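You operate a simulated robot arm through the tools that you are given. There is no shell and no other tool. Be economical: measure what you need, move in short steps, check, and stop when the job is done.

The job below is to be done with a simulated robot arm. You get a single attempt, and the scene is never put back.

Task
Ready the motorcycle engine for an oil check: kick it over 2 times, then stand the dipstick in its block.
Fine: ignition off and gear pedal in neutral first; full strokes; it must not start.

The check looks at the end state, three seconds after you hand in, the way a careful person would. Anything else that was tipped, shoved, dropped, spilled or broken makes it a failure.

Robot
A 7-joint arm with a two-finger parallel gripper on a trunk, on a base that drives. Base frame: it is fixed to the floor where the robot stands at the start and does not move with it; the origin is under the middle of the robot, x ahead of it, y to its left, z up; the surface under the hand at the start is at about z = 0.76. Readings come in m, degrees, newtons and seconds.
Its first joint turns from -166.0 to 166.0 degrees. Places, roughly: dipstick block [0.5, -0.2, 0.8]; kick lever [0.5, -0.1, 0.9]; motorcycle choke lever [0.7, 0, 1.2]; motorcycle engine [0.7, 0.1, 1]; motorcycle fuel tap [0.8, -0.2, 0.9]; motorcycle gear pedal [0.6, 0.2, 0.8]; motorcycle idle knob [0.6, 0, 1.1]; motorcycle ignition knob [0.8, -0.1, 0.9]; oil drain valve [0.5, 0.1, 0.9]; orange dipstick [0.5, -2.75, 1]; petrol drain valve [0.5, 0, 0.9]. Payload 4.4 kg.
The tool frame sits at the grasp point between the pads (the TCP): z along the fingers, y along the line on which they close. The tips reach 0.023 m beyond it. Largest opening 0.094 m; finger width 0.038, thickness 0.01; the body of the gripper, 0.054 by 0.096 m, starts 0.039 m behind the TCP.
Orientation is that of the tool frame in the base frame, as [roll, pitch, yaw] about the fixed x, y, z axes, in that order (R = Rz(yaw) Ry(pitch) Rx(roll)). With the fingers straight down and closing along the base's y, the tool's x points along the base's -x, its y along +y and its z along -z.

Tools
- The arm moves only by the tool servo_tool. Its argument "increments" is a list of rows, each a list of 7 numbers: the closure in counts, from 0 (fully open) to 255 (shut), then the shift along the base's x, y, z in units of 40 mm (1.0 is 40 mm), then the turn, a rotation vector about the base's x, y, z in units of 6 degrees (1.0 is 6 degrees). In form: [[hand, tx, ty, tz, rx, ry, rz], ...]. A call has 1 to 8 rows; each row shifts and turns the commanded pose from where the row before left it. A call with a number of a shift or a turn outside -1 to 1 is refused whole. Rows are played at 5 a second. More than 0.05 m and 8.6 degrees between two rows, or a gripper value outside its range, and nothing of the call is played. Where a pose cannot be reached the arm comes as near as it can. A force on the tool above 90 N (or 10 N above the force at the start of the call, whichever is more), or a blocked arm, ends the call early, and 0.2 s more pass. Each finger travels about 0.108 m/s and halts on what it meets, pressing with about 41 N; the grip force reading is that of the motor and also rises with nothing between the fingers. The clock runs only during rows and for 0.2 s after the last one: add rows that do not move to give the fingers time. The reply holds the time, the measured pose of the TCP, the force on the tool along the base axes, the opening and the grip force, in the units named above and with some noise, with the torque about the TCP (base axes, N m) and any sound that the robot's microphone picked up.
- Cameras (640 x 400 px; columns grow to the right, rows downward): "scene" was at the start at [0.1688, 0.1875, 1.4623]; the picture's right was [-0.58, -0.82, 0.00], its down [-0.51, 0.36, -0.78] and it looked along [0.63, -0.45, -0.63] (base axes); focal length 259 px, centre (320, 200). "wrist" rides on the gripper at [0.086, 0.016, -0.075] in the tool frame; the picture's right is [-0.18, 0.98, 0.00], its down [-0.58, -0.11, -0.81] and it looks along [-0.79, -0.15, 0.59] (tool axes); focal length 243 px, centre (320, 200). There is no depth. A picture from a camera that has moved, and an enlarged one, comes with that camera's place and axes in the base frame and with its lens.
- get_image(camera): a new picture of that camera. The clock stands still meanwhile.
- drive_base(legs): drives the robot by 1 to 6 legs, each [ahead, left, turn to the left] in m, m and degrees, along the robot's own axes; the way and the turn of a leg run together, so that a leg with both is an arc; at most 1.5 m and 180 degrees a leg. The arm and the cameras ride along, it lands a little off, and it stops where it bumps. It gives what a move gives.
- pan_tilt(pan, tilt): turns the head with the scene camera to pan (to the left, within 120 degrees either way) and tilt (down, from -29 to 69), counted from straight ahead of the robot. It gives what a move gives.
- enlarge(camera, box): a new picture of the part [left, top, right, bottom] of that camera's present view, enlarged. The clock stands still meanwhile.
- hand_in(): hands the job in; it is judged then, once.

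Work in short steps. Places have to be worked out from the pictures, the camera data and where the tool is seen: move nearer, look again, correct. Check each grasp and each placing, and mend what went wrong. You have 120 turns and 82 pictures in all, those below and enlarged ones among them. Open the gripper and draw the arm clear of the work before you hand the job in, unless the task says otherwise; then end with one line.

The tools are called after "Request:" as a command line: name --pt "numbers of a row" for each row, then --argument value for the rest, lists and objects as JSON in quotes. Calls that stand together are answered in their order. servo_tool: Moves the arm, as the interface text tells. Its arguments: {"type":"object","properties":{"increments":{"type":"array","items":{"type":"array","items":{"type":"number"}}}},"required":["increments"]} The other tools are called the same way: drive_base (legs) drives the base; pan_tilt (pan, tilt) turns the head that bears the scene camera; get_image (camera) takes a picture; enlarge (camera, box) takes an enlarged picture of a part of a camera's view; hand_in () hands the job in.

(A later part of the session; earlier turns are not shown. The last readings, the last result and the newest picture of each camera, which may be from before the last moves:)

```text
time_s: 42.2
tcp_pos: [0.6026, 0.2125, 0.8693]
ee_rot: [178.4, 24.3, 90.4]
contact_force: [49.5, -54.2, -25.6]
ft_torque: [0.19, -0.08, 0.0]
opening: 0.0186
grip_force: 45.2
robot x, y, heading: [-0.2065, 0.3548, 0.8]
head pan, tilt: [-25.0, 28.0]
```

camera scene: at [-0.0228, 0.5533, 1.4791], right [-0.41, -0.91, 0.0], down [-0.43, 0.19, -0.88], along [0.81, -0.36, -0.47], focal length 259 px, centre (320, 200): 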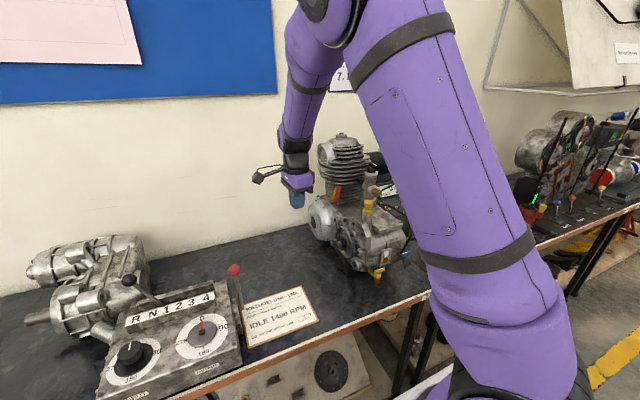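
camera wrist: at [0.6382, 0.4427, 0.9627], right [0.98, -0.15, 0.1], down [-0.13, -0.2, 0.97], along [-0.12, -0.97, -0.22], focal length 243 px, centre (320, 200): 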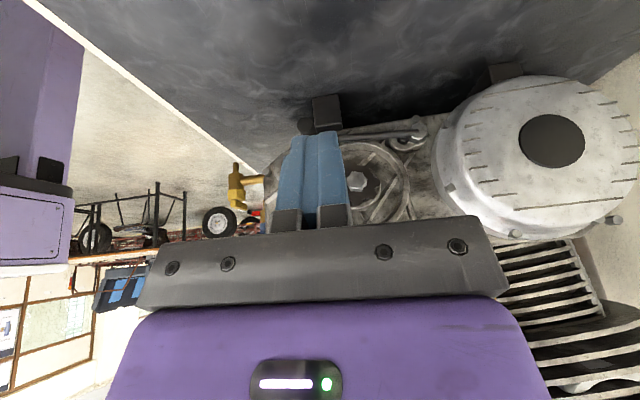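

Side forces are building up, so I'll relieve x/y and check the lever and lamp.

Request:
servo_tool --pt "255 0.12 -0.2 0 0 0 0" --pt "255 0.05 -0.15 0 0 0 0" --pt "255 0 0 0 0 0 0"

Request:
get_image --camera "wrist"

Request:
enlarge --camera "scene" --box '[360, 170, 440, 220]'

```text
time_s: 43.0
tcp_pos: [0.6019, 0.2098, 0.8673]
ee_rot: [179.1, 23.8, 91.1]
contact_force: [-53.3, 73.0, 12.2]
ft_torque: [0.18, 0.08, -1.73]
opening: 0.0194
grip_force: 45.5
robot x, y, heading: [-0.2018, 0.362, 0.9]
head pan, tilt: [-25.0, 28.0]
```

```text
45 pictures are left
camera wrist: at [0.6149, 0.3203, 0.9], right [0.99, -0.15, 0.09], down [-0.12, -0.21, 0.97], along [-0.12, -0.97, -0.22], focal length 243 px, centre (320, 200)
```

wrist: 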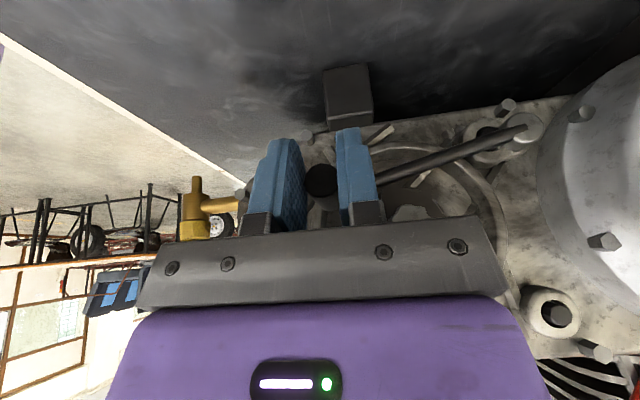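

```text
8.00 times, centred on (400, 195) of scene
camera zoom: at [-0.0264, 0.5575, 1.479], right [-0.41, -0.91, 0.0], down [-0.43, 0.19, -0.88], along [0.81, -0.36, -0.47], focal length 2071 px, centre (-320, 240)
```

zoom: 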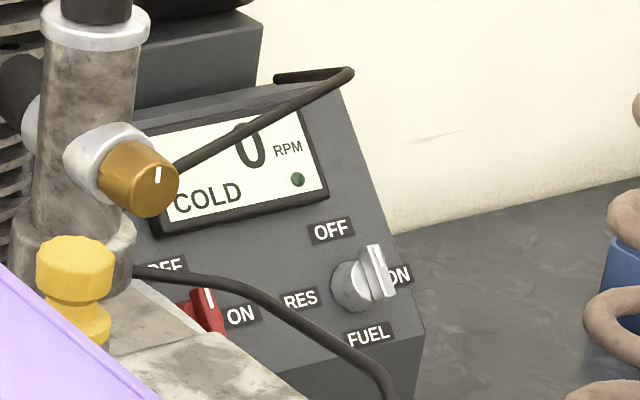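

I'll release the peg and see where the lever settles.

Request:
servo_tool --pt "110 0 0 0 0 0 0" --pt "110 0 0 0 0 0 0" --pt "110 0 0 0 0 0 0"

Request:
enlarge --camera "wrist" --box '[220, 60, 540, 260]'

```text
time_s: 43.8
tcp_pos: [0.6075, 0.2006, 0.8688]
ee_rot: [178.5, 24.4, 90.5]
contact_force: [-0.2, -0.3, -1.2]
ft_torque: [0.02, -0.01, 0.01]
opening: 0.0537
grip_force: 0.1
robot x, y, heading: [-0.2049, 0.3531, 0.8]
head pan, tilt: [-25.0, 28.0]
```

```text
2.00 times, centred on (380, 160) of wrist
camera zoom: at [0.6205, 0.3096, 0.9008], right [0.98, -0.15, 0.1], down [-0.13, -0.2, 0.97], along [-0.12, -0.97, -0.22], focal length 485 px, centre (200, 280)
```

zoom: 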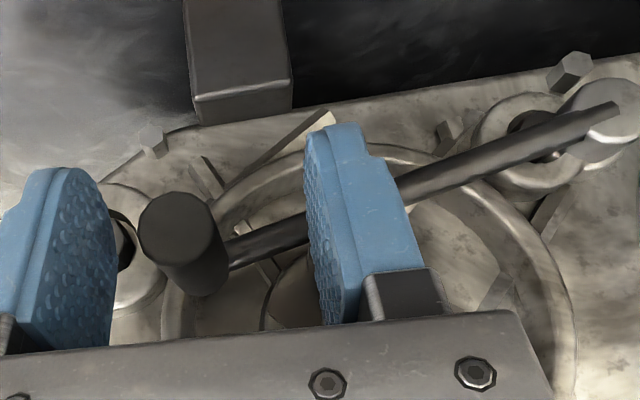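

The lever stayed at about +13° (peg z about 0.865), so it holds by friction or a detent. I'll regrip centred and test for an upper stop.

Request:
servo_tool --pt "110 -0.1 0.15 -0.1 0 0 0" --pt "255 0 0 0 0 0 0" --pt "255 0 0 0 0 0 0" --pt "255 0 0 0 0 0 0"

Request:
servo_tool --pt "255 0.02 0 0.1 0 0 0" --pt "255 0.02 0 0.1 0 0 0" --pt "255 0 0 0 0 0 0"

```text
time_s: 44.8
tcp_pos: [0.6021, 0.2057, 0.866]
ee_rot: [178.7, 24.3, 90.5]
contact_force: [-12.6, -1.0, 0.6]
ft_torque: [0.0, -0.01, -0.77]
opening: 0.0187
grip_force: 45.1
robot x, y, heading: [-0.2038, 0.3514, 0.8]
head pan, tilt: [-25.0, 28.0]
```

```text
time_s: 45.6
tcp_pos: [0.6032, 0.207, 0.8699]
ee_rot: [179.1, 24.2, 90.6]
contact_force: [-21.7, -6.6, -68.3]
ft_torque: [0.91, -0.06, -0.79]
opening: 0.0189
grip_force: 44.4
robot x, y, heading: [-0.2029, 0.355, 0.8]
head pan, tilt: [-25.0, 28.0]
```

There is an upper stop at peg z of about 0.867. Now I'll move down to find the lower stop, and feel for detents on the way.

Request:
servo_tool --pt "255 0 0 -0.2 0 0 0" --pt "255 0 0 -0.2 0 0 0" --pt "255 -0.03 0 -0.2 0 0 0" --pt "255 -0.03 0 -0.2 0 0 0" --pt "255 0 0 0 0 0 0"

Request:
servo_tool --pt "255 -0.03 0 -0.1 0 0 0" --pt "255 -0.03 0 -0.1 0 0 0" --pt "255 0 0 0 0 0 0"

Request:
servo_tool --pt "255 0 0 -0.1 0 0 0" --pt "255 0 0 -0.1 0 0 0" --pt "255 0 0 0 0 0 0"

```text
time_s: 46.8
tcp_pos: [0.5993, 0.2057, 0.8423]
ee_rot: [178.7, 24.3, 90.6]
contact_force: [-42.0, 3.7, 1.8]
ft_torque: [-0.07, 0.1, -0.92]
opening: 0.0183
grip_force: 45.8
robot x, y, heading: [-0.2045, 0.3514, 0.8]
head pan, tilt: [-25.0, 28.0]
```

```text
time_s: 47.6
tcp_pos: [0.5981, 0.2062, 0.8346]
ee_rot: [178.5, 24.3, 90.5]
contact_force: [-29.3, 4.7, 1.8]
ft_torque: [0.13, -0.12, -1.03]
opening: 0.0184
grip_force: 44.6
robot x, y, heading: [-0.2023, 0.3509, 1.1]
head pan, tilt: [-25.0, 28.0]
```

```text
time_s: 48.4
tcp_pos: [0.5986, 0.2061, 0.8253]
ee_rot: [178.5, 24.3, 90.5]
contact_force: [-17.1, -1.5, 1.0]
ft_torque: [0.03, -0.31, -0.91]
opening: 0.0181
grip_force: 44.8
robot x, y, heading: [-0.2035, 0.3515, 0.8]
head pan, tilt: [-25.0, 28.0]
```

Request:
servo_tool --pt "255 0 0 -0.1 0 0 0" --pt "255 0.02 0 -0.1 0 0 0" --pt "255 0 0 0 0 0 0"

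Request:
servo_tool --pt "255 0.02 0 -0.1 0 0 0" --pt "255 0.02 0 -0.1 0 0 0" --pt "255 0 0 0 0 0 0"

Request:
servo_tool --pt "255 0.03 0 -0.1 0 0 0" --pt "255 0.03 0 -0.1 0 0 0" --pt "255 0 0 0 0 0 0"

```text
time_s: 49.2
tcp_pos: [0.5991, 0.2062, 0.8195]
ee_rot: [178.5, 24.3, 90.4]
contact_force: [-17.0, -1.3, 28.1]
ft_torque: [-0.13, -0.33, -0.83]
opening: 0.0186
grip_force: 44.8
robot x, y, heading: [-0.2017, 0.3499, 1.2]
head pan, tilt: [-25.0, 28.0]
```

```text
time_s: 50.0
tcp_pos: [0.6002, 0.2065, 0.8123]
ee_rot: [178.3, 24.3, 90.4]
contact_force: [-25.8, -2.0, 64.9]
ft_torque: [-0.69, -0.21, -0.67]
opening: 0.0182
grip_force: 45.1
robot x, y, heading: [-0.2002, 0.3488, 1.1]
head pan, tilt: [-25.0, 28.0]
```

```text
time_s: 50.8
tcp_pos: [0.6005, 0.2069, 0.8012]
ee_rot: [178.6, 24.4, 90.4]
contact_force: [-40.2, -8.0, 45.5]
ft_torque: [-0.46, -0.59, -0.65]
opening: 0.0183
grip_force: 45.3
robot x, y, heading: [-0.2001, 0.3516, 1.1]
head pan, tilt: [-25.0, 28.0]
```

The pedal started at its lower stop (about z 0.822) and the upper stop is about 0.867. It has no detents, so neutral should be the middle (1–N–2). I'll regrip and set it mid-way at about z 0.844, then release.

Request:
servo_tool --pt "110 0 0 0 0 0 0" --pt "110 -0.05 0 0.35 0 0 0" --pt "110 0 0 0.3 0 0 0" --pt "255 0 0 0 0 0 0" --pt "255 0 0 0 0 0 0" --pt "255 0 0 0 0 0 0"

Request:
enlarge --camera "wrist" --box '[220, 60, 540, 260]'

```text
time_s: 52.2
tcp_pos: [0.5993, 0.2071, 0.8253]
ee_rot: [178.8, 24.2, 90.5]
contact_force: [-31.8, 6.6, -3.4]
ft_torque: [-0.06, 0.33, -1.03]
opening: 0.0184
grip_force: 45.4
robot x, y, heading: [-0.2034, 0.355, 0.8]
head pan, tilt: [-25.0, 28.0]
```

```text
2.00 times, centred on (380, 160) of wrist
camera zoom: at [0.6127, 0.318, 0.8583], right [0.98, -0.15, 0.09], down [-0.12, -0.2, 0.97], along [-0.13, -0.97, -0.22], focal length 485 px, centre (200, 280)
```

zoom: 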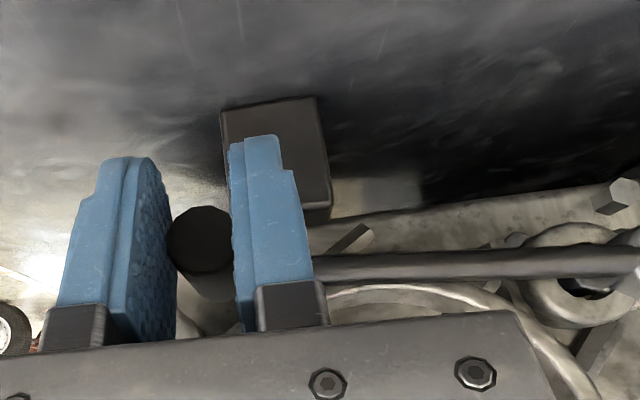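

Peg at z 0.823 is the lower stop, so raise it 21 mm to the middle and release.

Request:
servo_tool --pt "255 -0.05 0 0.15 0 0 0" --pt "255 0 0 0.15 0 0 0" --pt "255 0 0 0.15 0 0 0" --pt "255 0 0 0.08 0 0 0" --pt "255 0 0 0 0 0 0" --pt "110 0 0 0 0 0 0" --pt "110 0 0 0 0 0 0"

Request:
enlarge --camera "wrist" --box '[220, 60, 540, 260]'

Request:
enlarge --camera "scene" --box '[360, 170, 440, 220]'

```text
time_s: 53.8
tcp_pos: [0.6018, 0.208, 0.8476]
ee_rot: [178.5, 24.3, 90.6]
contact_force: [-0.4, 0.0, 0.3]
ft_torque: [0.0, -0.02, -0.02]
opening: 0.0534
grip_force: 0.2
robot x, y, heading: [-0.2034, 0.3535, 1.2]
head pan, tilt: [-25.0, 28.0]
```

```text
2.00 times, centred on (380, 160) of wrist
camera zoom: at [0.6141, 0.3167, 0.8801], right [0.98, -0.15, 0.1], down [-0.13, -0.2, 0.97], along [-0.12, -0.97, -0.22], focal length 485 px, centre (200, 280)
```

zoom: 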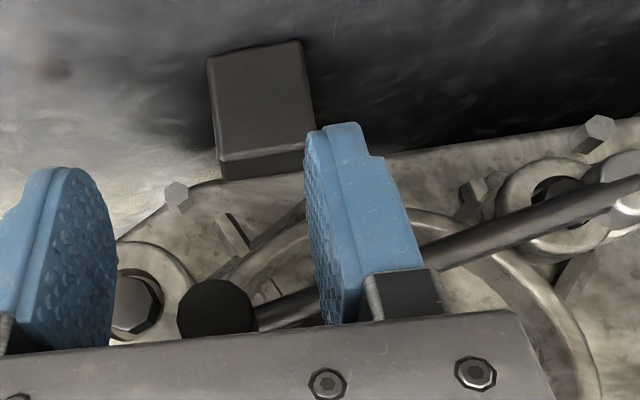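

```text
8.00 times, centred on (400, 195) of scene
camera zoom: at [-0.0226, 0.5532, 1.4791], right [-0.41, -0.91, 0.0], down [-0.43, 0.19, -0.88], along [0.81, -0.36, -0.47], focal length 2071 px, centre (-320, 240)
```

zoom: 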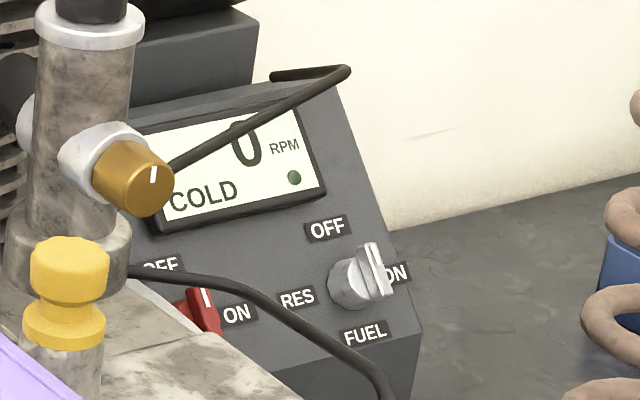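

After release the peg snapped up to z of about 0.863. So the pedal is bistable: the initial lower position was in gear (lamp dark with ignition on), and up is neutral. I'll retreat and then go to the kick lever.

Request:
servo_tool --pt "110 -0.1 0.3 0.4 0 0 0" --pt "110 0 0.4 0.8 0 0 0" --pt "110 0 0.4 0.8 0 0 0" --pt "110 0 0.4 0.8 0 0 0" --pt "110 0 0.4 0.8 1 0 0" --pt "110 0 0 1 1 0 0" --pt "110 0 0 1 1 0 0" --pt "110 0 0 1 1 0 0"

Request:
enlarge --camera "wrist" --box '[240, 60, 480, 210]'

```text
time_s: 55.6
tcp_pos: [0.5949, 0.2841, 1.1121]
ee_rot: [178.4, 0.3, 90.7]
contact_force: [-0.3, 0.7, -1.3]
ft_torque: [-0.05, 0.0, 0.02]
opening: 0.0536
grip_force: 0.0
robot x, y, heading: [-0.1986, 0.3522, 1.0]
head pan, tilt: [-25.0, 28.0]
```

```text
2.67 times, centred on (360, 135) of wrist
camera zoom: at [0.6088, 0.3717, 1.1854], right [0.98, -0.17, 0.03], down [-0.12, -0.58, 0.81], along [-0.12, -0.8, -0.59], focal length 647 px, centre (213, 373)
```

zoom: 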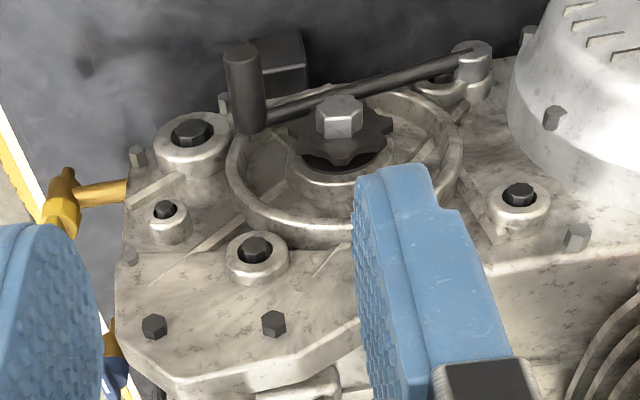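

The pedal stays up. Now I'll back off and move right, then rotate the tool to the standard yaw while clear of the table.

Request:
drive_base --legs '[[-0.4, 0, 0], [0, -0.45, 0]]'

Request:
servo_tool --pt "110 0 0 0 0 0 1" --pt "110 0 0 0 0 0 1" --pt "110 0 0 0 0 0 1" --pt "110 0 0 0 0 0 1" --pt "110 0 0 0 0 0 1" --pt "110 0 0 0 0 0 1" --pt "110 0 0 0 0 0 1" --pt "110 0 0 0 0 0 1"

Request:
servo_tool --pt "110 0 0 0 0 0 1" --pt "110 0 0 0 0 0 1" --pt "110 0 0 0 0 0 1" --pt "110 0 0 0 0 0 1" --pt "110 0 0 0 0 0 1" --pt "110 0 0 0 0 0 1" --pt "110 0 0 0 0 0 1"

Request:
get_image --camera "wrist"

```text
time_s: 60.4
tcp_pos: [0.212, -0.1612, 1.1122]
ee_rot: [178.4, 0.3, 91.1]
contact_force: [0.9, 0.0, -0.1]
ft_torque: [0.0, -0.02, 0.02]
opening: 0.0535
grip_force: 0.0
robot x, y, heading: [-0.5859, -0.1007, 1.4]
head pan, tilt: [-25.0, 28.0]
```

```text
time_s: 62.1
tcp_pos: [0.2122, -0.1609, 1.1134]
ee_rot: [178.5, 0.2, 139.2]
contact_force: [-0.3, -0.2, -0.8]
ft_torque: [-0.01, 0.0, 0.0]
opening: 0.0535
grip_force: 0.0
robot x, y, heading: [-0.5874, -0.1006, 1.3]
head pan, tilt: [-25.0, 28.0]
```

```text
time_s: 63.8
tcp_pos: [0.2115, -0.1592, 1.1104]
ee_rot: [178.4, 0.3, -178.8]
contact_force: [0.2, -0.8, -0.2]
ft_torque: [0.0, 0.01, -0.03]
opening: 0.0535
grip_force: 0.0
robot x, y, heading: [-0.5857, -0.0972, 1.8]
head pan, tilt: [-25.0, 28.0]
```

```text
38 pictures are left
camera wrist: at [0.1247, -0.1471, 1.185], right [0.16, 0.99, 0.03], down [0.58, -0.12, 0.81], along [0.8, -0.11, -0.59], focal length 243 px, centre (320, 200)
```

wrist: 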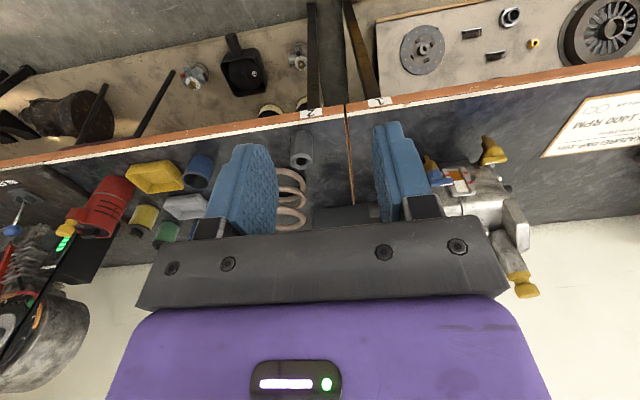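

Scene camera for the kick lever.

Request:
pan_tilt --pan -12 --tilt 28

Request:
get_image --camera "scene"

```text
time_s: 64.5
tcp_pos: [0.2115, -0.1603, 1.1111]
ee_rot: [178.3, 0.3, -178.9]
contact_force: [0.5, -0.1, 0.2]
ft_torque: [0.0, 0.03, 0.02]
opening: 0.0536
grip_force: 0.1
robot x, y, heading: [-0.5881, -0.1021, 1.3]
head pan, tilt: [-12.0, 28.0]
```

```text
37 pictures are left
camera scene: at [-0.4027, 0.1223, 1.4791], right [-0.18, -0.98, 0.0], down [-0.46, 0.09, -0.88], along [0.87, -0.16, -0.47], focal length 259 px, centre (320, 200)
```

scene: 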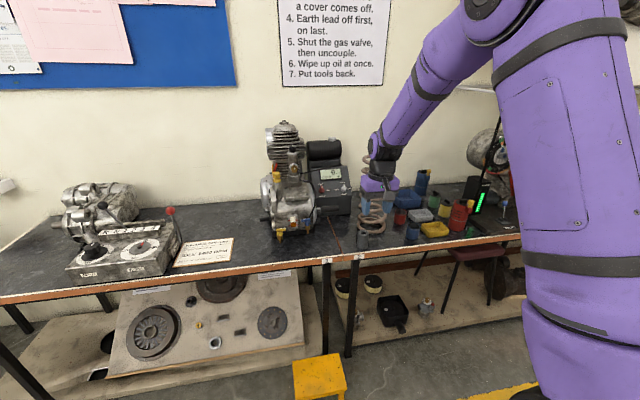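

Request:
enlarge --camera "scene" --box '[250, 180, 378, 260]'

```text
5.00 times, centred on (314, 220) of scene
camera zoom: at [-0.4027, 0.1223, 1.4791], right [-0.18, -0.98, 0.0], down [-0.46, 0.09, -0.88], along [0.87, -0.16, -0.47], focal length 1294 px, centre (350, 100)
```

zoom: 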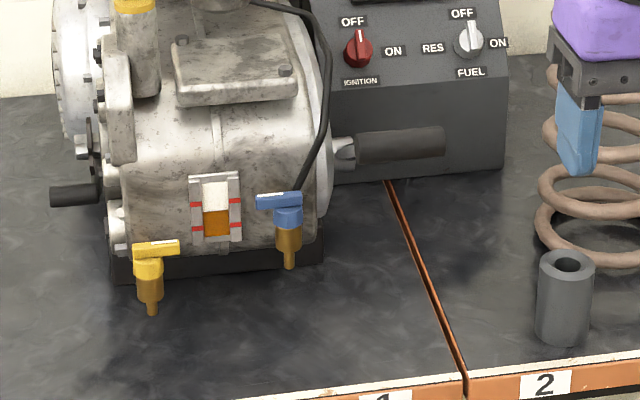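

The kick peg runs along y from -0.044 to -0.11 at x about 0.46, z about 0.97, with the arm going back to a pivot on the engine's right side. I'll draw the hand back, close it, and drive forward to stand above the peg.

Request:
servo_tool --pt "255 -0.9 0 0 0 0 0" --pt "255 -0.9 0 0 0 0 0" --pt "255 -0.9 0 0 0 0 0" --pt "255 -0.9 0 0 0 0 0"

Request:
drive_base --legs '[[0.4, 0, 0]]'

Request:
get_image --camera "wrist"

```text
time_s: 65.5
tcp_pos: [0.0677, -0.1615, 1.1116]
ee_rot: [178.4, 0.4, -178.9]
contact_force: [-1.4, 0.3, -0.1]
ft_torque: [-0.02, -0.01, -0.01]
opening: 0.0
grip_force: 40.8
robot x, y, heading: [-0.588, -0.1014, 1.4]
head pan, tilt: [-12.0, 28.0]
```

```text
time_s: 68.0
tcp_pos: [0.4744, -0.1479, 1.1122]
ee_rot: [178.4, 0.2, -178.5]
contact_force: [-0.1, -0.6, 0.0]
ft_torque: [0.02, -0.04, -0.01]
opening: 0.0
grip_force: 40.9
robot x, y, heading: [-0.1799, -0.0888, 2.0]
head pan, tilt: [-12.0, 28.0]
```

```text
35 pictures are left
camera wrist: at [0.3872, -0.1355, 1.1854], right [0.16, 0.99, 0.03], down [0.58, -0.12, 0.81], along [0.8, -0.11, -0.59], focal length 243 px, centre (320, 200)
```

wrist: 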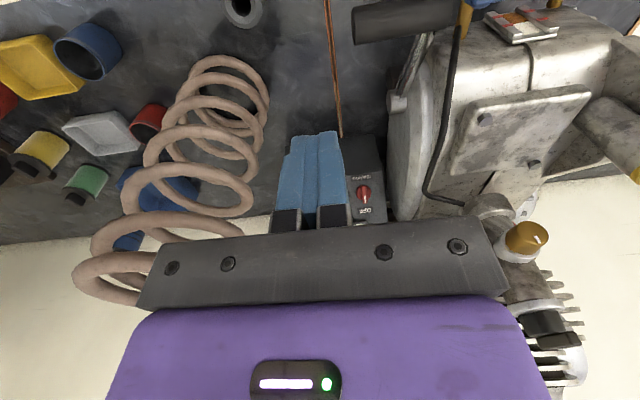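

The wrist view agrees: the peg end is near (0.459, -0.114, 0.975), with the pivot around (0.585, -0.055, 0.89) and radius about 0.15. I'll move above the peg with closed fingers.

Request:
servo_tool --pt "255 -0.25 0.7 -0.4 0 0 0" --pt "255 -0.25 0.7 -0.4 0 0 0" --pt "255 0 0 -0.5 0 0 0" --pt "255 0 0 0 0 0 0"

Request:
get_image --camera "wrist"

Request:
enlarge --camera "scene" --box '[250, 170, 450, 295]'

```text
time_s: 69.0
tcp_pos: [0.4545, -0.091, 1.0604]
ee_rot: [178.4, 0.3, -178.7]
contact_force: [-1.0, 0.0, 0.9]
ft_torque: [0.01, 0.01, -0.02]
opening: 0.0
grip_force: 41.2
robot x, y, heading: [-0.1749, -0.0871, 1.6]
head pan, tilt: [-12.0, 28.0]
```

```text
34 pictures are left
camera wrist: at [0.3681, -0.0786, 1.1335], right [0.16, 0.99, 0.03], down [0.58, -0.12, 0.81], along [0.8, -0.11, -0.59], focal length 243 px, centre (320, 200)
```

wrist: 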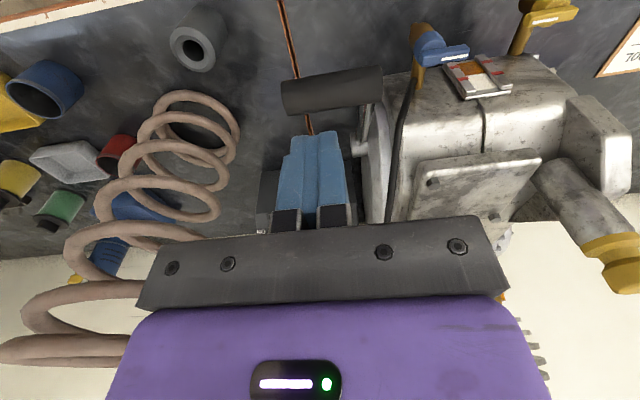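

```text
3.20 times, centred on (350, 232) of scene
camera zoom: at [0.0035, 0.1356, 1.4792], right [-0.18, -0.98, 0.0], down [-0.46, 0.08, -0.88], along [0.87, -0.16, -0.47], focal length 828 px, centre (224, 96)
```

zoom: 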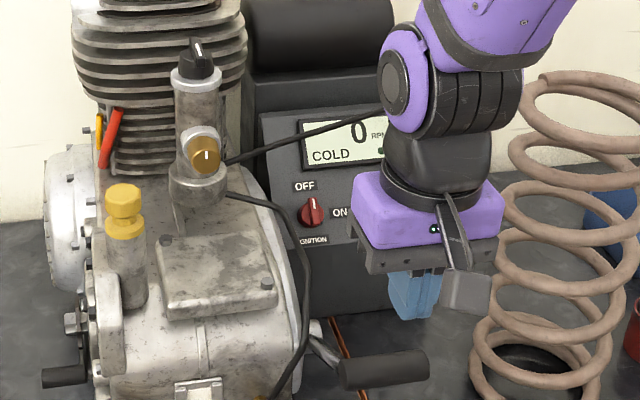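

Fingers are right above the peg. I'll descend gently to touch it and read the contact height.

Request:
servo_tool --pt "255 0 0 -0.3 0 0 0" --pt "255 0 0 -0.3 0 0 0" --pt "255 0 0 -0.2 0 0 0" --pt "255 0 0 -0.2 0 0 0" --pt "255 0 0 -0.2 0 0 0" --pt "255 0 0 -0.2 0 0 0"

Request:
get_image --camera "wrist"

```text
time_s: 70.4
tcp_pos: [0.4541, -0.0904, 1.0045]
ee_rot: [178.4, 0.4, -178.5]
contact_force: [-0.3, 0.2, 0.6]
ft_torque: [0.04, -0.05, 0.01]
opening: 0.0
grip_force: 41.2
robot x, y, heading: [-0.1796, -0.088, 2.0]
head pan, tilt: [-12.0, 28.0]
```

```text
32 pictures are left
camera wrist: at [0.3678, -0.0785, 1.0783], right [0.16, 0.99, 0.03], down [0.58, -0.12, 0.81], along [0.8, -0.11, -0.59], focal length 243 px, centre (320, 200)
```

wrist: 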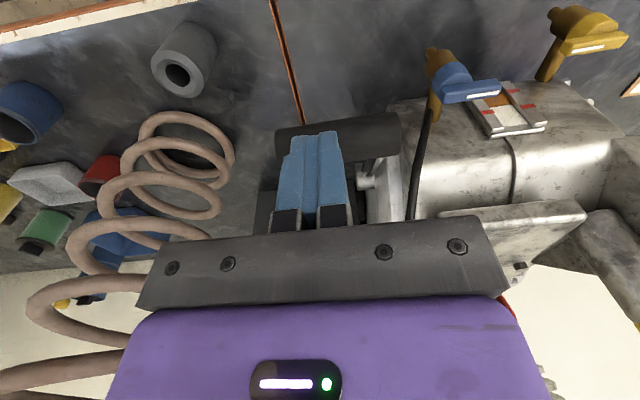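

The peg centre refines to about (0.466, -0.118 end, 0.957). I'll shift slightly forward and keep descending.

Request:
servo_tool --pt "255 0.2 0 -0.15 0 0 0" --pt "255 0 0 -0.15 0 0 0" --pt "255 0 0 -0.15 0 0 0" --pt "255 0 0 0 0 0 0"

```text
time_s: 71.4
tcp_pos: [0.4626, -0.0896, 0.9863]
ee_rot: [178.5, 0.3, -178.5]
contact_force: [-5.8, 1.6, 5.3]
ft_torque: [-0.04, 0.12, -0.01]
opening: 0.0003
grip_force: 41.1
robot x, y, heading: [-0.1777, -0.085, 2.2]
head pan, tilt: [-12.0, 28.0]
```

Contact. Now I'll push down along the arc in moderate steps to learn the stroke.

Request:
servo_tool --pt "255 -0.12 0 -0.5 0 0 0" --pt "255 -0.1 0 -0.5 0 0 0" --pt "255 -0.05 0 -0.5 0 0 0" --pt "255 0 0 0 0 0 0"

Request:
get_image --camera "wrist"

```text
time_s: 72.4
tcp_pos: [0.4531, -0.0914, 0.9249]
ee_rot: [178.3, 0.3, -178.6]
contact_force: [-3.3, -2.5, 6.7]
ft_torque: [-0.12, 0.14, -0.04]
opening: 0.0002
grip_force: 41.5
robot x, y, heading: [-0.1766, -0.0875, 1.8]
head pan, tilt: [-12.0, 28.0]
```

```text
31 pictures are left
camera wrist: at [0.3648, -0.0798, 0.9983], right [0.16, 0.99, 0.03], down [0.58, -0.12, 0.81], along [0.8, -0.11, -0.59], focal length 243 px, centre (320, 200)
```

wrist: 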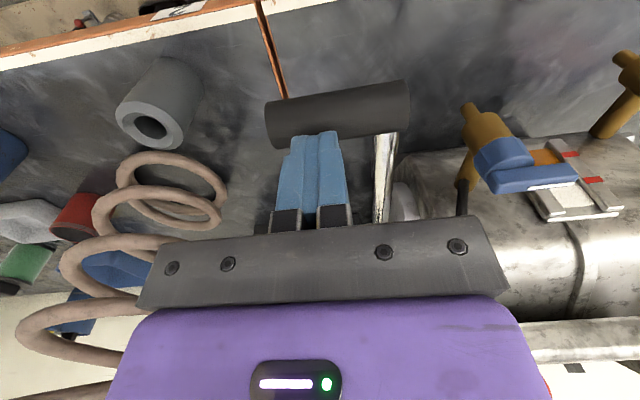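

Peg moves freely down; it is now near (0.445, z 0.88). Continue down.

Request:
servo_tool --pt "255 -0.15 0 -0.5 0 0 0" --pt "255 -0.05 0 -0.5 0 0 0" --pt "255 0 0 -0.5 0 0 0" --pt "255 0 0 0 0 0 0"

Request:
get_image --camera "wrist"

```text
time_s: 73.2
tcp_pos: [0.4454, -0.0912, 0.8796]
ee_rot: [178.3, 0.9, -178.5]
contact_force: [-15.6, -1.3, 55.8]
ft_torque: [-0.26, 0.02, 0.0]
opening: 0.0
grip_force: 40.1
robot x, y, heading: [-0.1754, -0.0903, 2.2]
head pan, tilt: [-12.0, 28.0]
stopped in row 3: the force on the tool passed its limit at 127 N (the readings are from after the stop); the commanded pose is now the measured one
```

```text
30 pictures are left
camera wrist: at [0.3574, -0.0799, 0.9527], right [0.16, 0.99, 0.03], down [0.57, -0.12, 0.81], along [0.8, -0.11, -0.58], focal length 243 px, centre (320, 200)
```

wrist: 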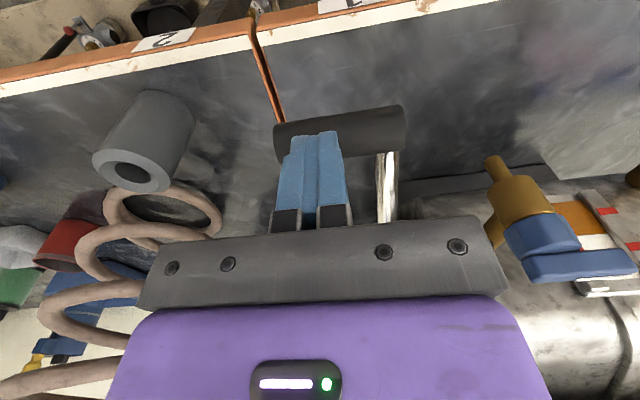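

The force limit tripped at z 0.88, which may be the lower stop. I'll push gently a bit more to confirm.

Request:
servo_tool --pt "255 0 0 -0.08 0 0 0" --pt "255 0 0 -0.08 0 0 0" --pt "255 0 0 0 0 0 0"

```text
time_s: 73.5
tcp_pos: [0.4449, -0.0919, 0.8798]
ee_rot: [178.3, 1.0, -178.5]
contact_force: [-17.9, -0.5, 57.0]
ft_torque: [-0.21, 0.04, -0.08]
opening: 0.0
grip_force: 40.6
robot x, y, heading: [-0.178, -0.0842, 2.0]
head pan, tilt: [-12.0, 28.0]
stopped in row 1: the force on the tool passed its limit at 104 N (the readings are from after the stop); the commanded pose is now the measured one
```

A solid stop, so that is the bottom of the stroke. I'll raise the hand and see if the lever returns by itself.

Request:
servo_tool --pt "255 0 0 0.5 0 0 0" --pt "255 0.05 0 0.5 0 0 0" --pt "255 0.1 0 0.5 0 0 0" --pt "255 0.1 0 0.5 0 0 0" --pt "255 0.1 0 0.5 0 0 0" --pt "255 0.1 0 0.5 0 0 0" --pt "255 0 0 0.4 0 0 0" --pt "255 0 0 0 0 0 0"

Request:
get_image --camera "wrist"

Request:
enlarge --camera "scene" --box '[250, 170, 410, 270]'

```text
time_s: 75.3
tcp_pos: [0.4663, -0.0931, 1.0127]
ee_rot: [178.2, 0.9, -178.5]
contact_force: [0.3, 0.0, 0.3]
ft_torque: [0.0, -0.02, 0.03]
opening: 0.0001
grip_force: 40.8
robot x, y, heading: [-0.175, -0.0871, 1.9]
head pan, tilt: [-12.0, 28.0]
```

```text
29 pictures are left
camera wrist: at [0.3779, -0.0814, 1.0864], right [0.16, 0.99, 0.03], down [0.57, -0.12, 0.81], along [0.81, -0.11, -0.58], focal length 243 px, centre (320, 200)
```

wrist: 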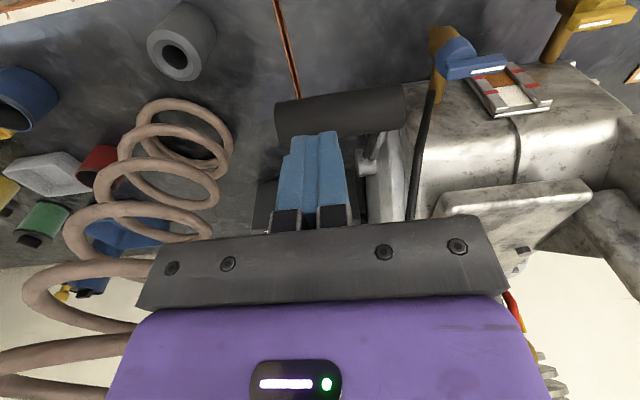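

```text
4.00 times, centred on (330, 220) of scene
camera zoom: at [0.0037, 0.1356, 1.4791], right [-0.18, -0.98, 0.0], down [-0.46, 0.08, -0.88], along [0.87, -0.16, -0.47], focal length 1036 px, centre (280, 120)
```

zoom: 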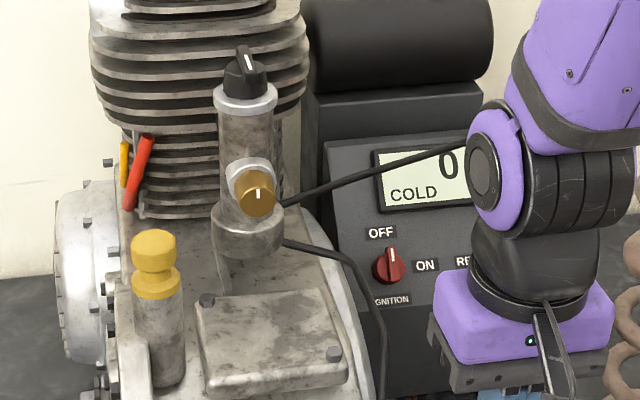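

The lever sprang back to the top and the display stays at 0 RPM. Second kick: one smooth stroke down to the same stop.

Request:
servo_tool --pt "255 -0.1 0 -0.6 0 0 0" --pt "255 -0.15 0 -0.6 0 0 0" --pt "255 -0.1 0 -0.6 0 0 0" --pt "255 -0.1 0 -0.6 0 0 0" --pt "255 -0.05 0 -0.5 0 0 0" --pt "255 0 0 -0.3 0 0 0" --pt "255 0 0 -0.15 0 0 0" --pt "255 0 0 -0.1 0 0 0"

```text
time_s: 77.2
tcp_pos: [0.4466, -0.0917, 0.8791]
ee_rot: [178.3, 1.5, -178.5]
contact_force: [-14.3, -2.3, 45.8]
ft_torque: [-0.22, 0.11, 0.0]
opening: 0.0001
grip_force: 41.1
robot x, y, heading: [-0.1783, -0.0914, 1.9]
head pan, tilt: [-12.0, 28.0]
stopped in row 8: the force on the tool passed its limit at 99 N (the readings are from after the stop); the commanded pose is now the measured one
```

Same stop reached. I'll raise the hand well clear and check the lever and the display.

Request:
servo_tool --pt "255 0 0 0.5 0 0 0" --pt "255 0.05 0 0.5 0 0 0" --pt "255 0.1 0 0.5 0 0 0" --pt "255 0.1 0 0.6 0 0 0" --pt "255 0.1 0 0.6 0 0 0" --pt "255 0 0 0.9 0 0 0" --pt "255 0 -0.3 0.9 0 0 0" --pt "255 0 -0.3 0.9 0 0 0"

Request:
get_image --camera "scene"

```text
time_s: 79.0
tcp_pos: [0.4614, -0.1142, 1.0948]
ee_rot: [178.2, 1.3, -178.5]
contact_force: [0.6, -0.4, -1.2]
ft_torque: [-0.03, 0.04, -0.02]
opening: 0.0
grip_force: 40.8
robot x, y, heading: [-0.176, -0.0862, 1.8]
head pan, tilt: [-12.0, 28.0]
```

```text
27 pictures are left
camera scene: at [0.0043, 0.1358, 1.479], right [-0.18, -0.98, 0.0], down [-0.46, 0.08, -0.88], along [0.87, -0.16, -0.47], focal length 259 px, centre (320, 200)
```

scene: 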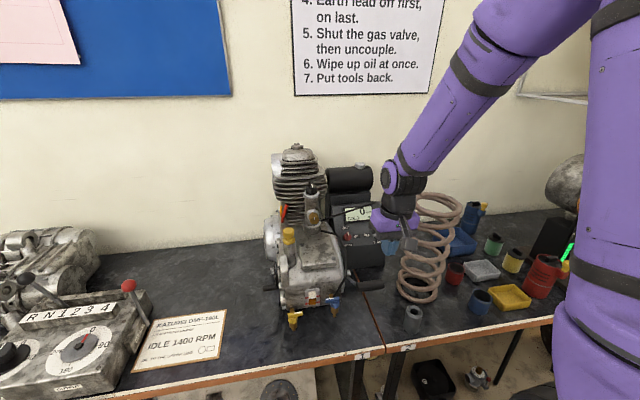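

Both kicks are done and the engine is at rest. Now for the dipstick at y of about -2.75: I'll back off and look to the right.

Request:
drive_base --legs '[[-0.4, 0, -2]]'

Request:
pan_tilt --pan -75 --tilt 25

Request:
get_image --camera "scene"

```text
time_s: 81.5
tcp_pos: [0.0604, -0.145, 1.0949]
ee_rot: [178.3, 1.3, 179.2]
contact_force: [0.5, 0.1, 0.0]
ft_torque: [0.0, 0.01, 0.02]
opening: 0.0
grip_force: 41.3
robot x, y, heading: [-0.575, -0.0906, -0.5]
head pan, tilt: [-12.0, 28.0]
```

```text
time_s: 82.8
tcp_pos: [0.0604, -0.144, 1.0957]
ee_rot: [178.3, 1.4, 179.3]
contact_force: [-0.7, -0.1, 0.9]
ft_torque: [-0.02, 0.02, 0.01]
opening: 0.0002
grip_force: 41.1
robot x, y, heading: [-0.5748, -0.0935, -0.3]
head pan, tilt: [-75.0, 25.0]
```

```text
26 pictures are left
camera scene: at [-0.451, 0.0534, 1.4839], right [-0.97, -0.25, 0.0], down [-0.11, 0.41, -0.91], along [0.23, -0.88, -0.42], focal length 259 px, centre (320, 200)
```

scene: 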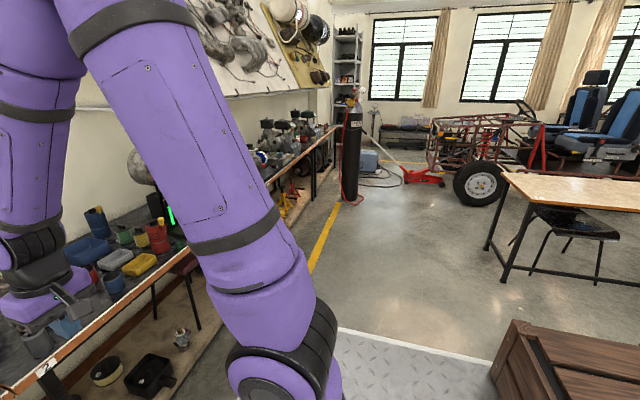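

The way right along the table looks clear, with a crate behind-right to avoid. I'll move forward a little, drive 1.4 m right and look again.

Request:
drive_base --legs '[[0.12, 0, 0], [0, -1.4, 0]]'

Request:
pan_tilt --pan -50 --tilt 20

Request:
get_image --camera "scene"

```text
time_s: 90.8
tcp_pos: [0.1904, -1.5693, 1.0942]
ee_rot: [178.3, 1.5, -179.3]
contact_force: [-0.5, 0.1, 0.5]
ft_torque: [0.02, 0.0, 0.03]
opening: 0.0001
grip_force: 40.9
robot x, y, heading: [-0.4466, -1.5352, 1.0]
head pan, tilt: [-75.0, 25.0]
```

```text
time_s: 91.7
tcp_pos: [0.1902, -1.5692, 1.0959]
ee_rot: [178.4, 1.3, -179.2]
contact_force: [0.9, -0.7, 0.2]
ft_torque: [0.02, 0.0, -0.08]
opening: 0.0002
grip_force: 41.0
robot x, y, heading: [-0.4496, -1.5391, 1.0]
head pan, tilt: [-50.0, 20.0]
```

```text
25 pictures are left
camera scene: at [-0.292, -1.3668, 1.492], right [-0.75, -0.66, 0.0], down [-0.22, 0.26, -0.94], along [0.62, -0.71, -0.34], focal length 259 px, centre (320, 200)
```

scene: 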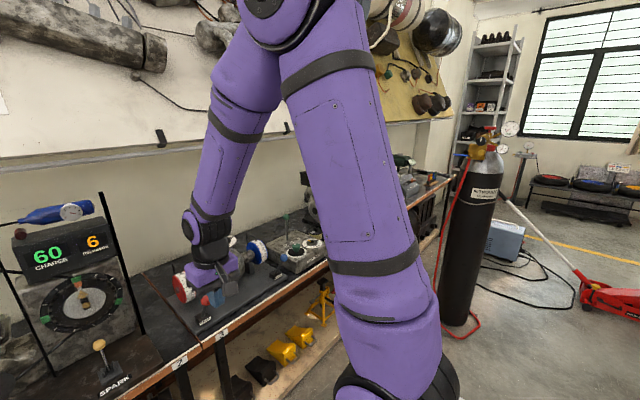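

A gas cylinder stands near (-0.05, -3.07), so I'll stop at y of about -2.35 and look from there.

Request:
drive_base --legs '[[0, -0.8, 0]]'

Request:
pan_tilt --pan -35 --tilt 28

Request:
get_image --camera "scene"

Request:
get_image --camera "wrist"

```text
time_s: 96.1
tcp_pos: [0.1952, -2.4199, 1.095]
ee_rot: [178.3, 1.4, 179.5]
contact_force: [0.6, 0.1, 0.5]
ft_torque: [-0.01, 0.01, 0.0]
opening: 0.0
grip_force: 40.6
robot x, y, heading: [-0.4424, -2.3713, -0.2]
head pan, tilt: [-50.0, 20.0]
```

```text
time_s: 96.9
tcp_pos: [0.1947, -2.4198, 1.0965]
ee_rot: [178.3, 1.3, 179.4]
contact_force: [-0.6, -0.7, -1.0]
ft_torque: [0.0, 0.0, 0.02]
opening: 0.0
grip_force: 40.5
robot x, y, heading: [-0.4378, -2.37, -0.4]
head pan, tilt: [-35.0, 28.0]
```

```text
24 pictures are left
camera scene: at [-0.2668, -2.1867, 1.4792], right [-0.58, -0.82, 0.0], down [-0.38, 0.27, -0.88], along [0.72, -0.51, -0.47], focal length 259 px, centre (320, 200)
```

scene: 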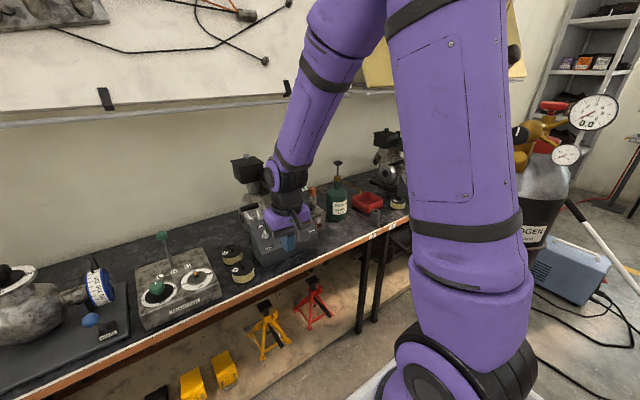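

```text
23 pictures are left
camera wrist: at [0.1073, -2.4048, 1.1673], right [0.19, 0.98, 0.03], down [0.56, -0.14, 0.82], along [0.81, -0.14, -0.58], focal length 243 px, centre (320, 200)
```

wrist: 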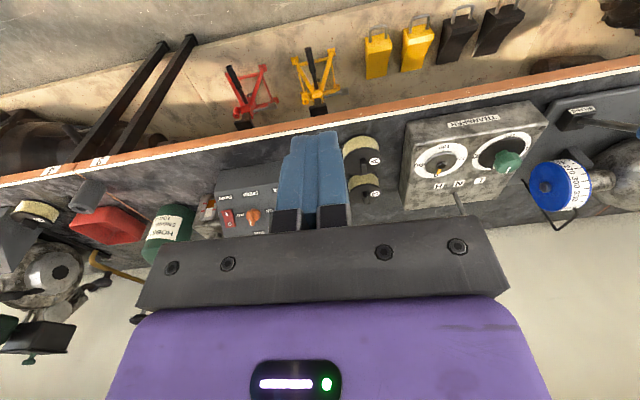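

Request:
enlarge --camera "wrist" --box '[0, 150, 240, 300]'

Request:
enlarge --camera "scene" --box '[290, 120, 420, 240]'

```text
2.67 times, centred on (120, 225) of wrist
camera zoom: at [0.1073, -2.4048, 1.1673], right [0.19, 0.98, 0.03], down [0.56, -0.14, 0.82], along [0.81, -0.14, -0.58], focal length 647 px, centre (853, 133)
```

zoom: 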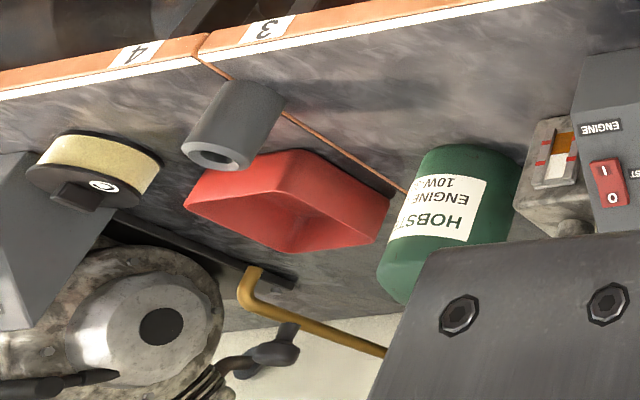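

```text
3.33 times, centred on (355, 180) of scene
camera zoom: at [-0.2668, -2.1867, 1.4792], right [-0.58, -0.82, 0.0], down [-0.38, 0.27, -0.88], along [0.72, -0.51, -0.47], focal length 863 px, centre (203, 267)
```

zoom: 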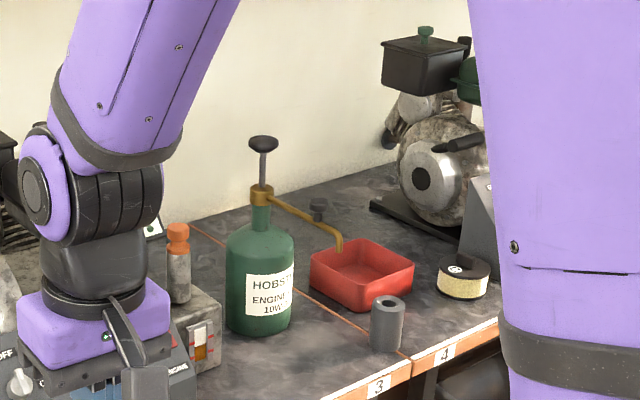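

An orange-capped dipstick sits in the filler tube of a different engine here, which has its own grey block. The motorcycle engine has a matching yellow-capped one. I'll move the hand aside to examine this unit before deciding.

Request:
servo_tool --pt "255 0 1 0.3 0 0 0" --pt "255 0 1 0.3 0 0 0" --pt "255 0 1 0.3 0 0 0" --pt "255 0 1 0 0 0 0" --pt "255 0 1 0 0 0 0" --pt "255 0 1 0 0 0 0" --pt "255 0 1 0 0 0 0"

Request:
enlarge --camera "scene" --box '[210, 130, 430, 270]'

```text
time_s: 98.5
tcp_pos: [0.1949, -2.1425, 1.1337]
ee_rot: [178.3, 1.4, 179.4]
contact_force: [-0.7, -0.7, -0.4]
ft_torque: [0.03, 0.0, 0.01]
opening: 0.0001
grip_force: 40.8
robot x, y, heading: [-0.4411, -2.372, -0.1]
head pan, tilt: [-35.0, 28.0]
```

```text
2.86 times, centred on (320, 200) of scene
camera zoom: at [-0.2668, -2.1872, 1.4792], right [-0.58, -0.82, 0.0], down [-0.38, 0.27, -0.88], along [0.72, -0.51, -0.47], focal length 740 px, centre (320, 200)
```

zoom: 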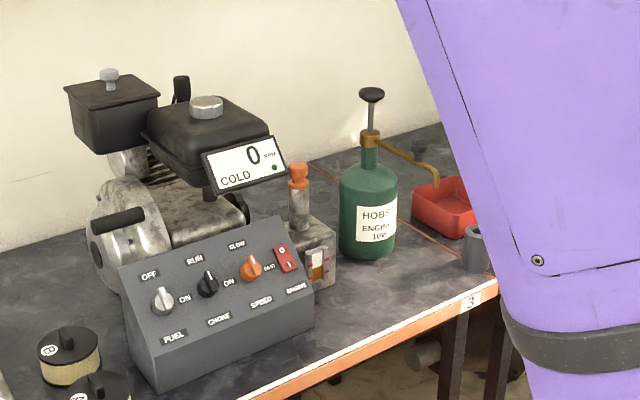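

This is a separate engine with its own orange dipstick, block and oil. The motorcycle engine's own dipstick is the yellow-capped one, so I leave the orange one alone and return to the motorcycle.

Request:
drive_base --legs '[[0, 1.2, 0], [0, 1.2, 0]]'

Request:
pan_tilt --pan -10 --tilt 25

Request:
get_image --camera "scene"

```text
time_s: 110.1
tcp_pos: [0.1389, 0.2539, 1.132]
ee_rot: [178.3, 1.4, -177.6]
contact_force: [-0.7, 0.3, 0.9]
ft_torque: [0.02, -0.01, -0.03]
opening: 0.0001
grip_force: 40.8
robot x, y, heading: [-0.4813, -0.0038, 2.5]
head pan, tilt: [-35.0, 28.0]
```

```text
time_s: 111.0
tcp_pos: [0.1383, 0.2556, 1.1329]
ee_rot: [178.3, 1.4, -177.6]
contact_force: [1.3, -0.3, 0.1]
ft_torque: [0.03, -0.03, -0.02]
opening: 0.0
grip_force: 41.1
robot x, y, heading: [-0.4793, -0.0046, 2.8]
head pan, tilt: [-10.0, 25.0]
```

```text
19 pictures are left
camera scene: at [-0.305, 0.2232, 1.4839], right [-0.13, -0.99, 0.0], down [-0.42, 0.05, -0.91], along [0.9, -0.12, -0.42], focal length 259 px, centre (320, 200)
```

scene: 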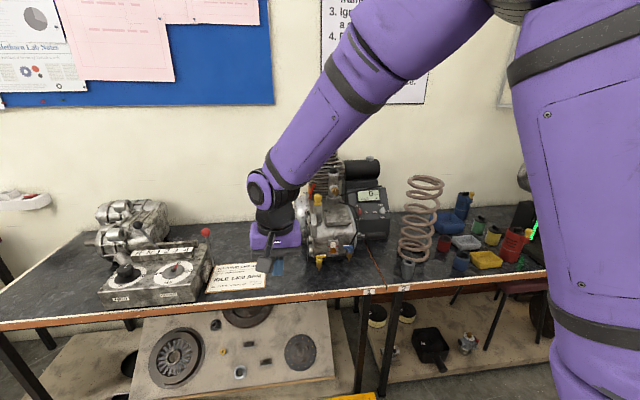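

Request:
enlarge --camera "scene" --box '[290, 180, 450, 280]'

```text
4.00 times, centred on (370, 230) of scene
camera zoom: at [-0.305, 0.2232, 1.4839], right [-0.13, -0.99, 0.0], down [-0.42, 0.05, -0.91], along [0.9, -0.12, -0.42], focal length 1036 px, centre (120, 80)
```

zoom: 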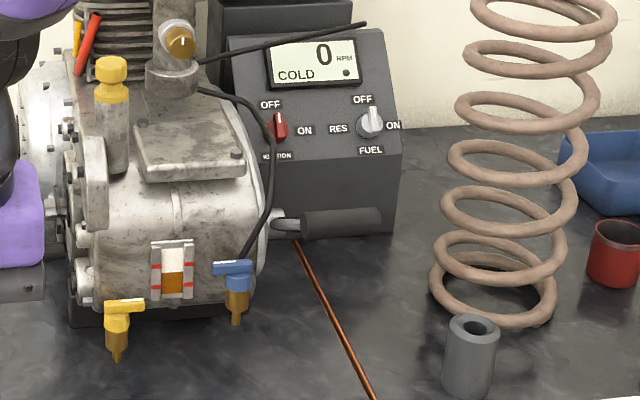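

The yellow cap is at about (0.588, 0.112, 1.075) and the grey block top is near (0.435, -0.20, 0.86). I'll drive forward a bit so one base position reaches both, then raise the hand and move over the cap.

Request:
drive_base --legs '[[0.18, 0, -2.5]]'

Request:
servo_tool --pt "90 0 0 0.8 0 0 0" --pt "90 0 0 0.8 0 0 0" --pt "90 0.8 -0.5 0 0 0 0" --pt "90 0.8 -0.5 0 0 0 0" --pt "90 0.8 -0.5 0 0 0 0" --pt "90 0.8 -0.5 0 0 0 0" --pt "90 0.8 -0.5 0 0 0 0"

```text
time_s: 112.5
tcp_pos: [0.3344, 0.2296, 1.1334]
ee_rot: [178.4, 1.4, 179.7]
contact_force: [-0.1, 0.6, 0.0]
ft_torque: [0.02, 0.0, 0.0]
opening: 0.0
grip_force: 41.2
robot x, y, heading: [-0.2988, -0.0036, 0.2]
head pan, tilt: [-10.0, 25.0]
```

```text
time_s: 114.1
tcp_pos: [0.4938, 0.1281, 1.1955]
ee_rot: [178.3, 1.4, 179.7]
contact_force: [-0.6, 0.9, 0.6]
ft_torque: [-0.02, -0.02, 0.05]
opening: 0.0607
grip_force: 0.2
robot x, y, heading: [-0.2975, -0.0034, 0.2]
head pan, tilt: [-10.0, 25.0]
```

Request:
get_image --camera "wrist"

```text
17 pictures are left
camera wrist: at [0.4062, 0.1421, 1.2673], right [0.19, 0.98, 0.03], down [0.56, -0.14, 0.82], along [0.81, -0.13, -0.58], focal length 243 px, centre (320, 200)
```

wrist: 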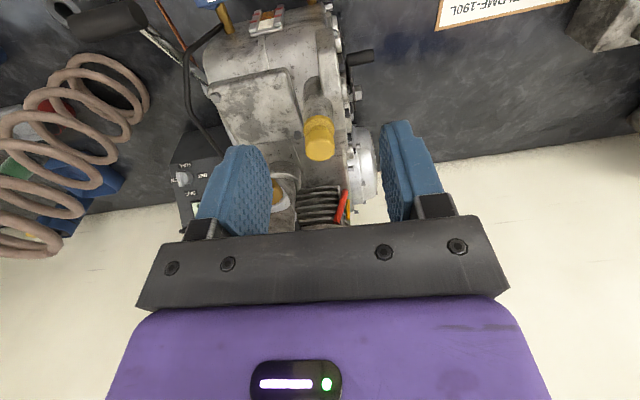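

The cap lies at about (0.575, 0.116). I'll move over it, staying above, and look again.

Request:
servo_tool --pt "90 0.9 -0.15 0 0 0 0" --pt "90 0.9 -0.15 0 0 0 0" --pt "90 0.2 0 -0.7 0 0 0" --pt "90 0 0 -0.4 0 0 0" --pt "90 0 0 0 0 0 0"

Request:
get_image --camera "wrist"

```text
time_s: 115.3
tcp_pos: [0.5731, 0.1159, 1.1508]
ee_rot: [178.4, 1.4, 179.7]
contact_force: [-0.5, 0.1, 0.7]
ft_torque: [0.02, -0.02, -0.02]
opening: 0.061
grip_force: 0.0
robot x, y, heading: [-0.2996, -0.0038, -0.1]
head pan, tilt: [-10.0, 25.0]
```

```text
16 pictures are left
camera wrist: at [0.4851, 0.1305, 1.2222], right [0.19, 0.98, 0.03], down [0.56, -0.14, 0.82], along [0.81, -0.14, -0.58], focal length 243 px, centre (320, 200)
```

wrist: 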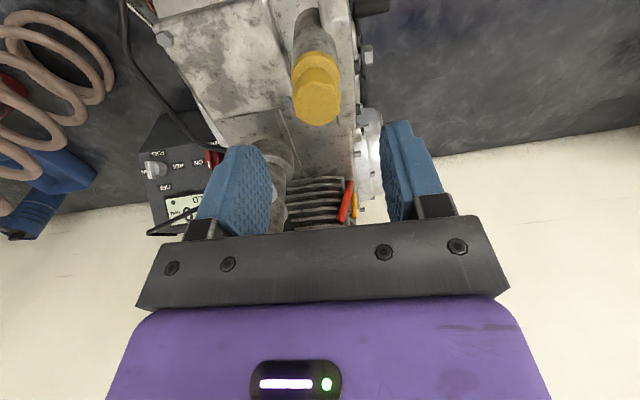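

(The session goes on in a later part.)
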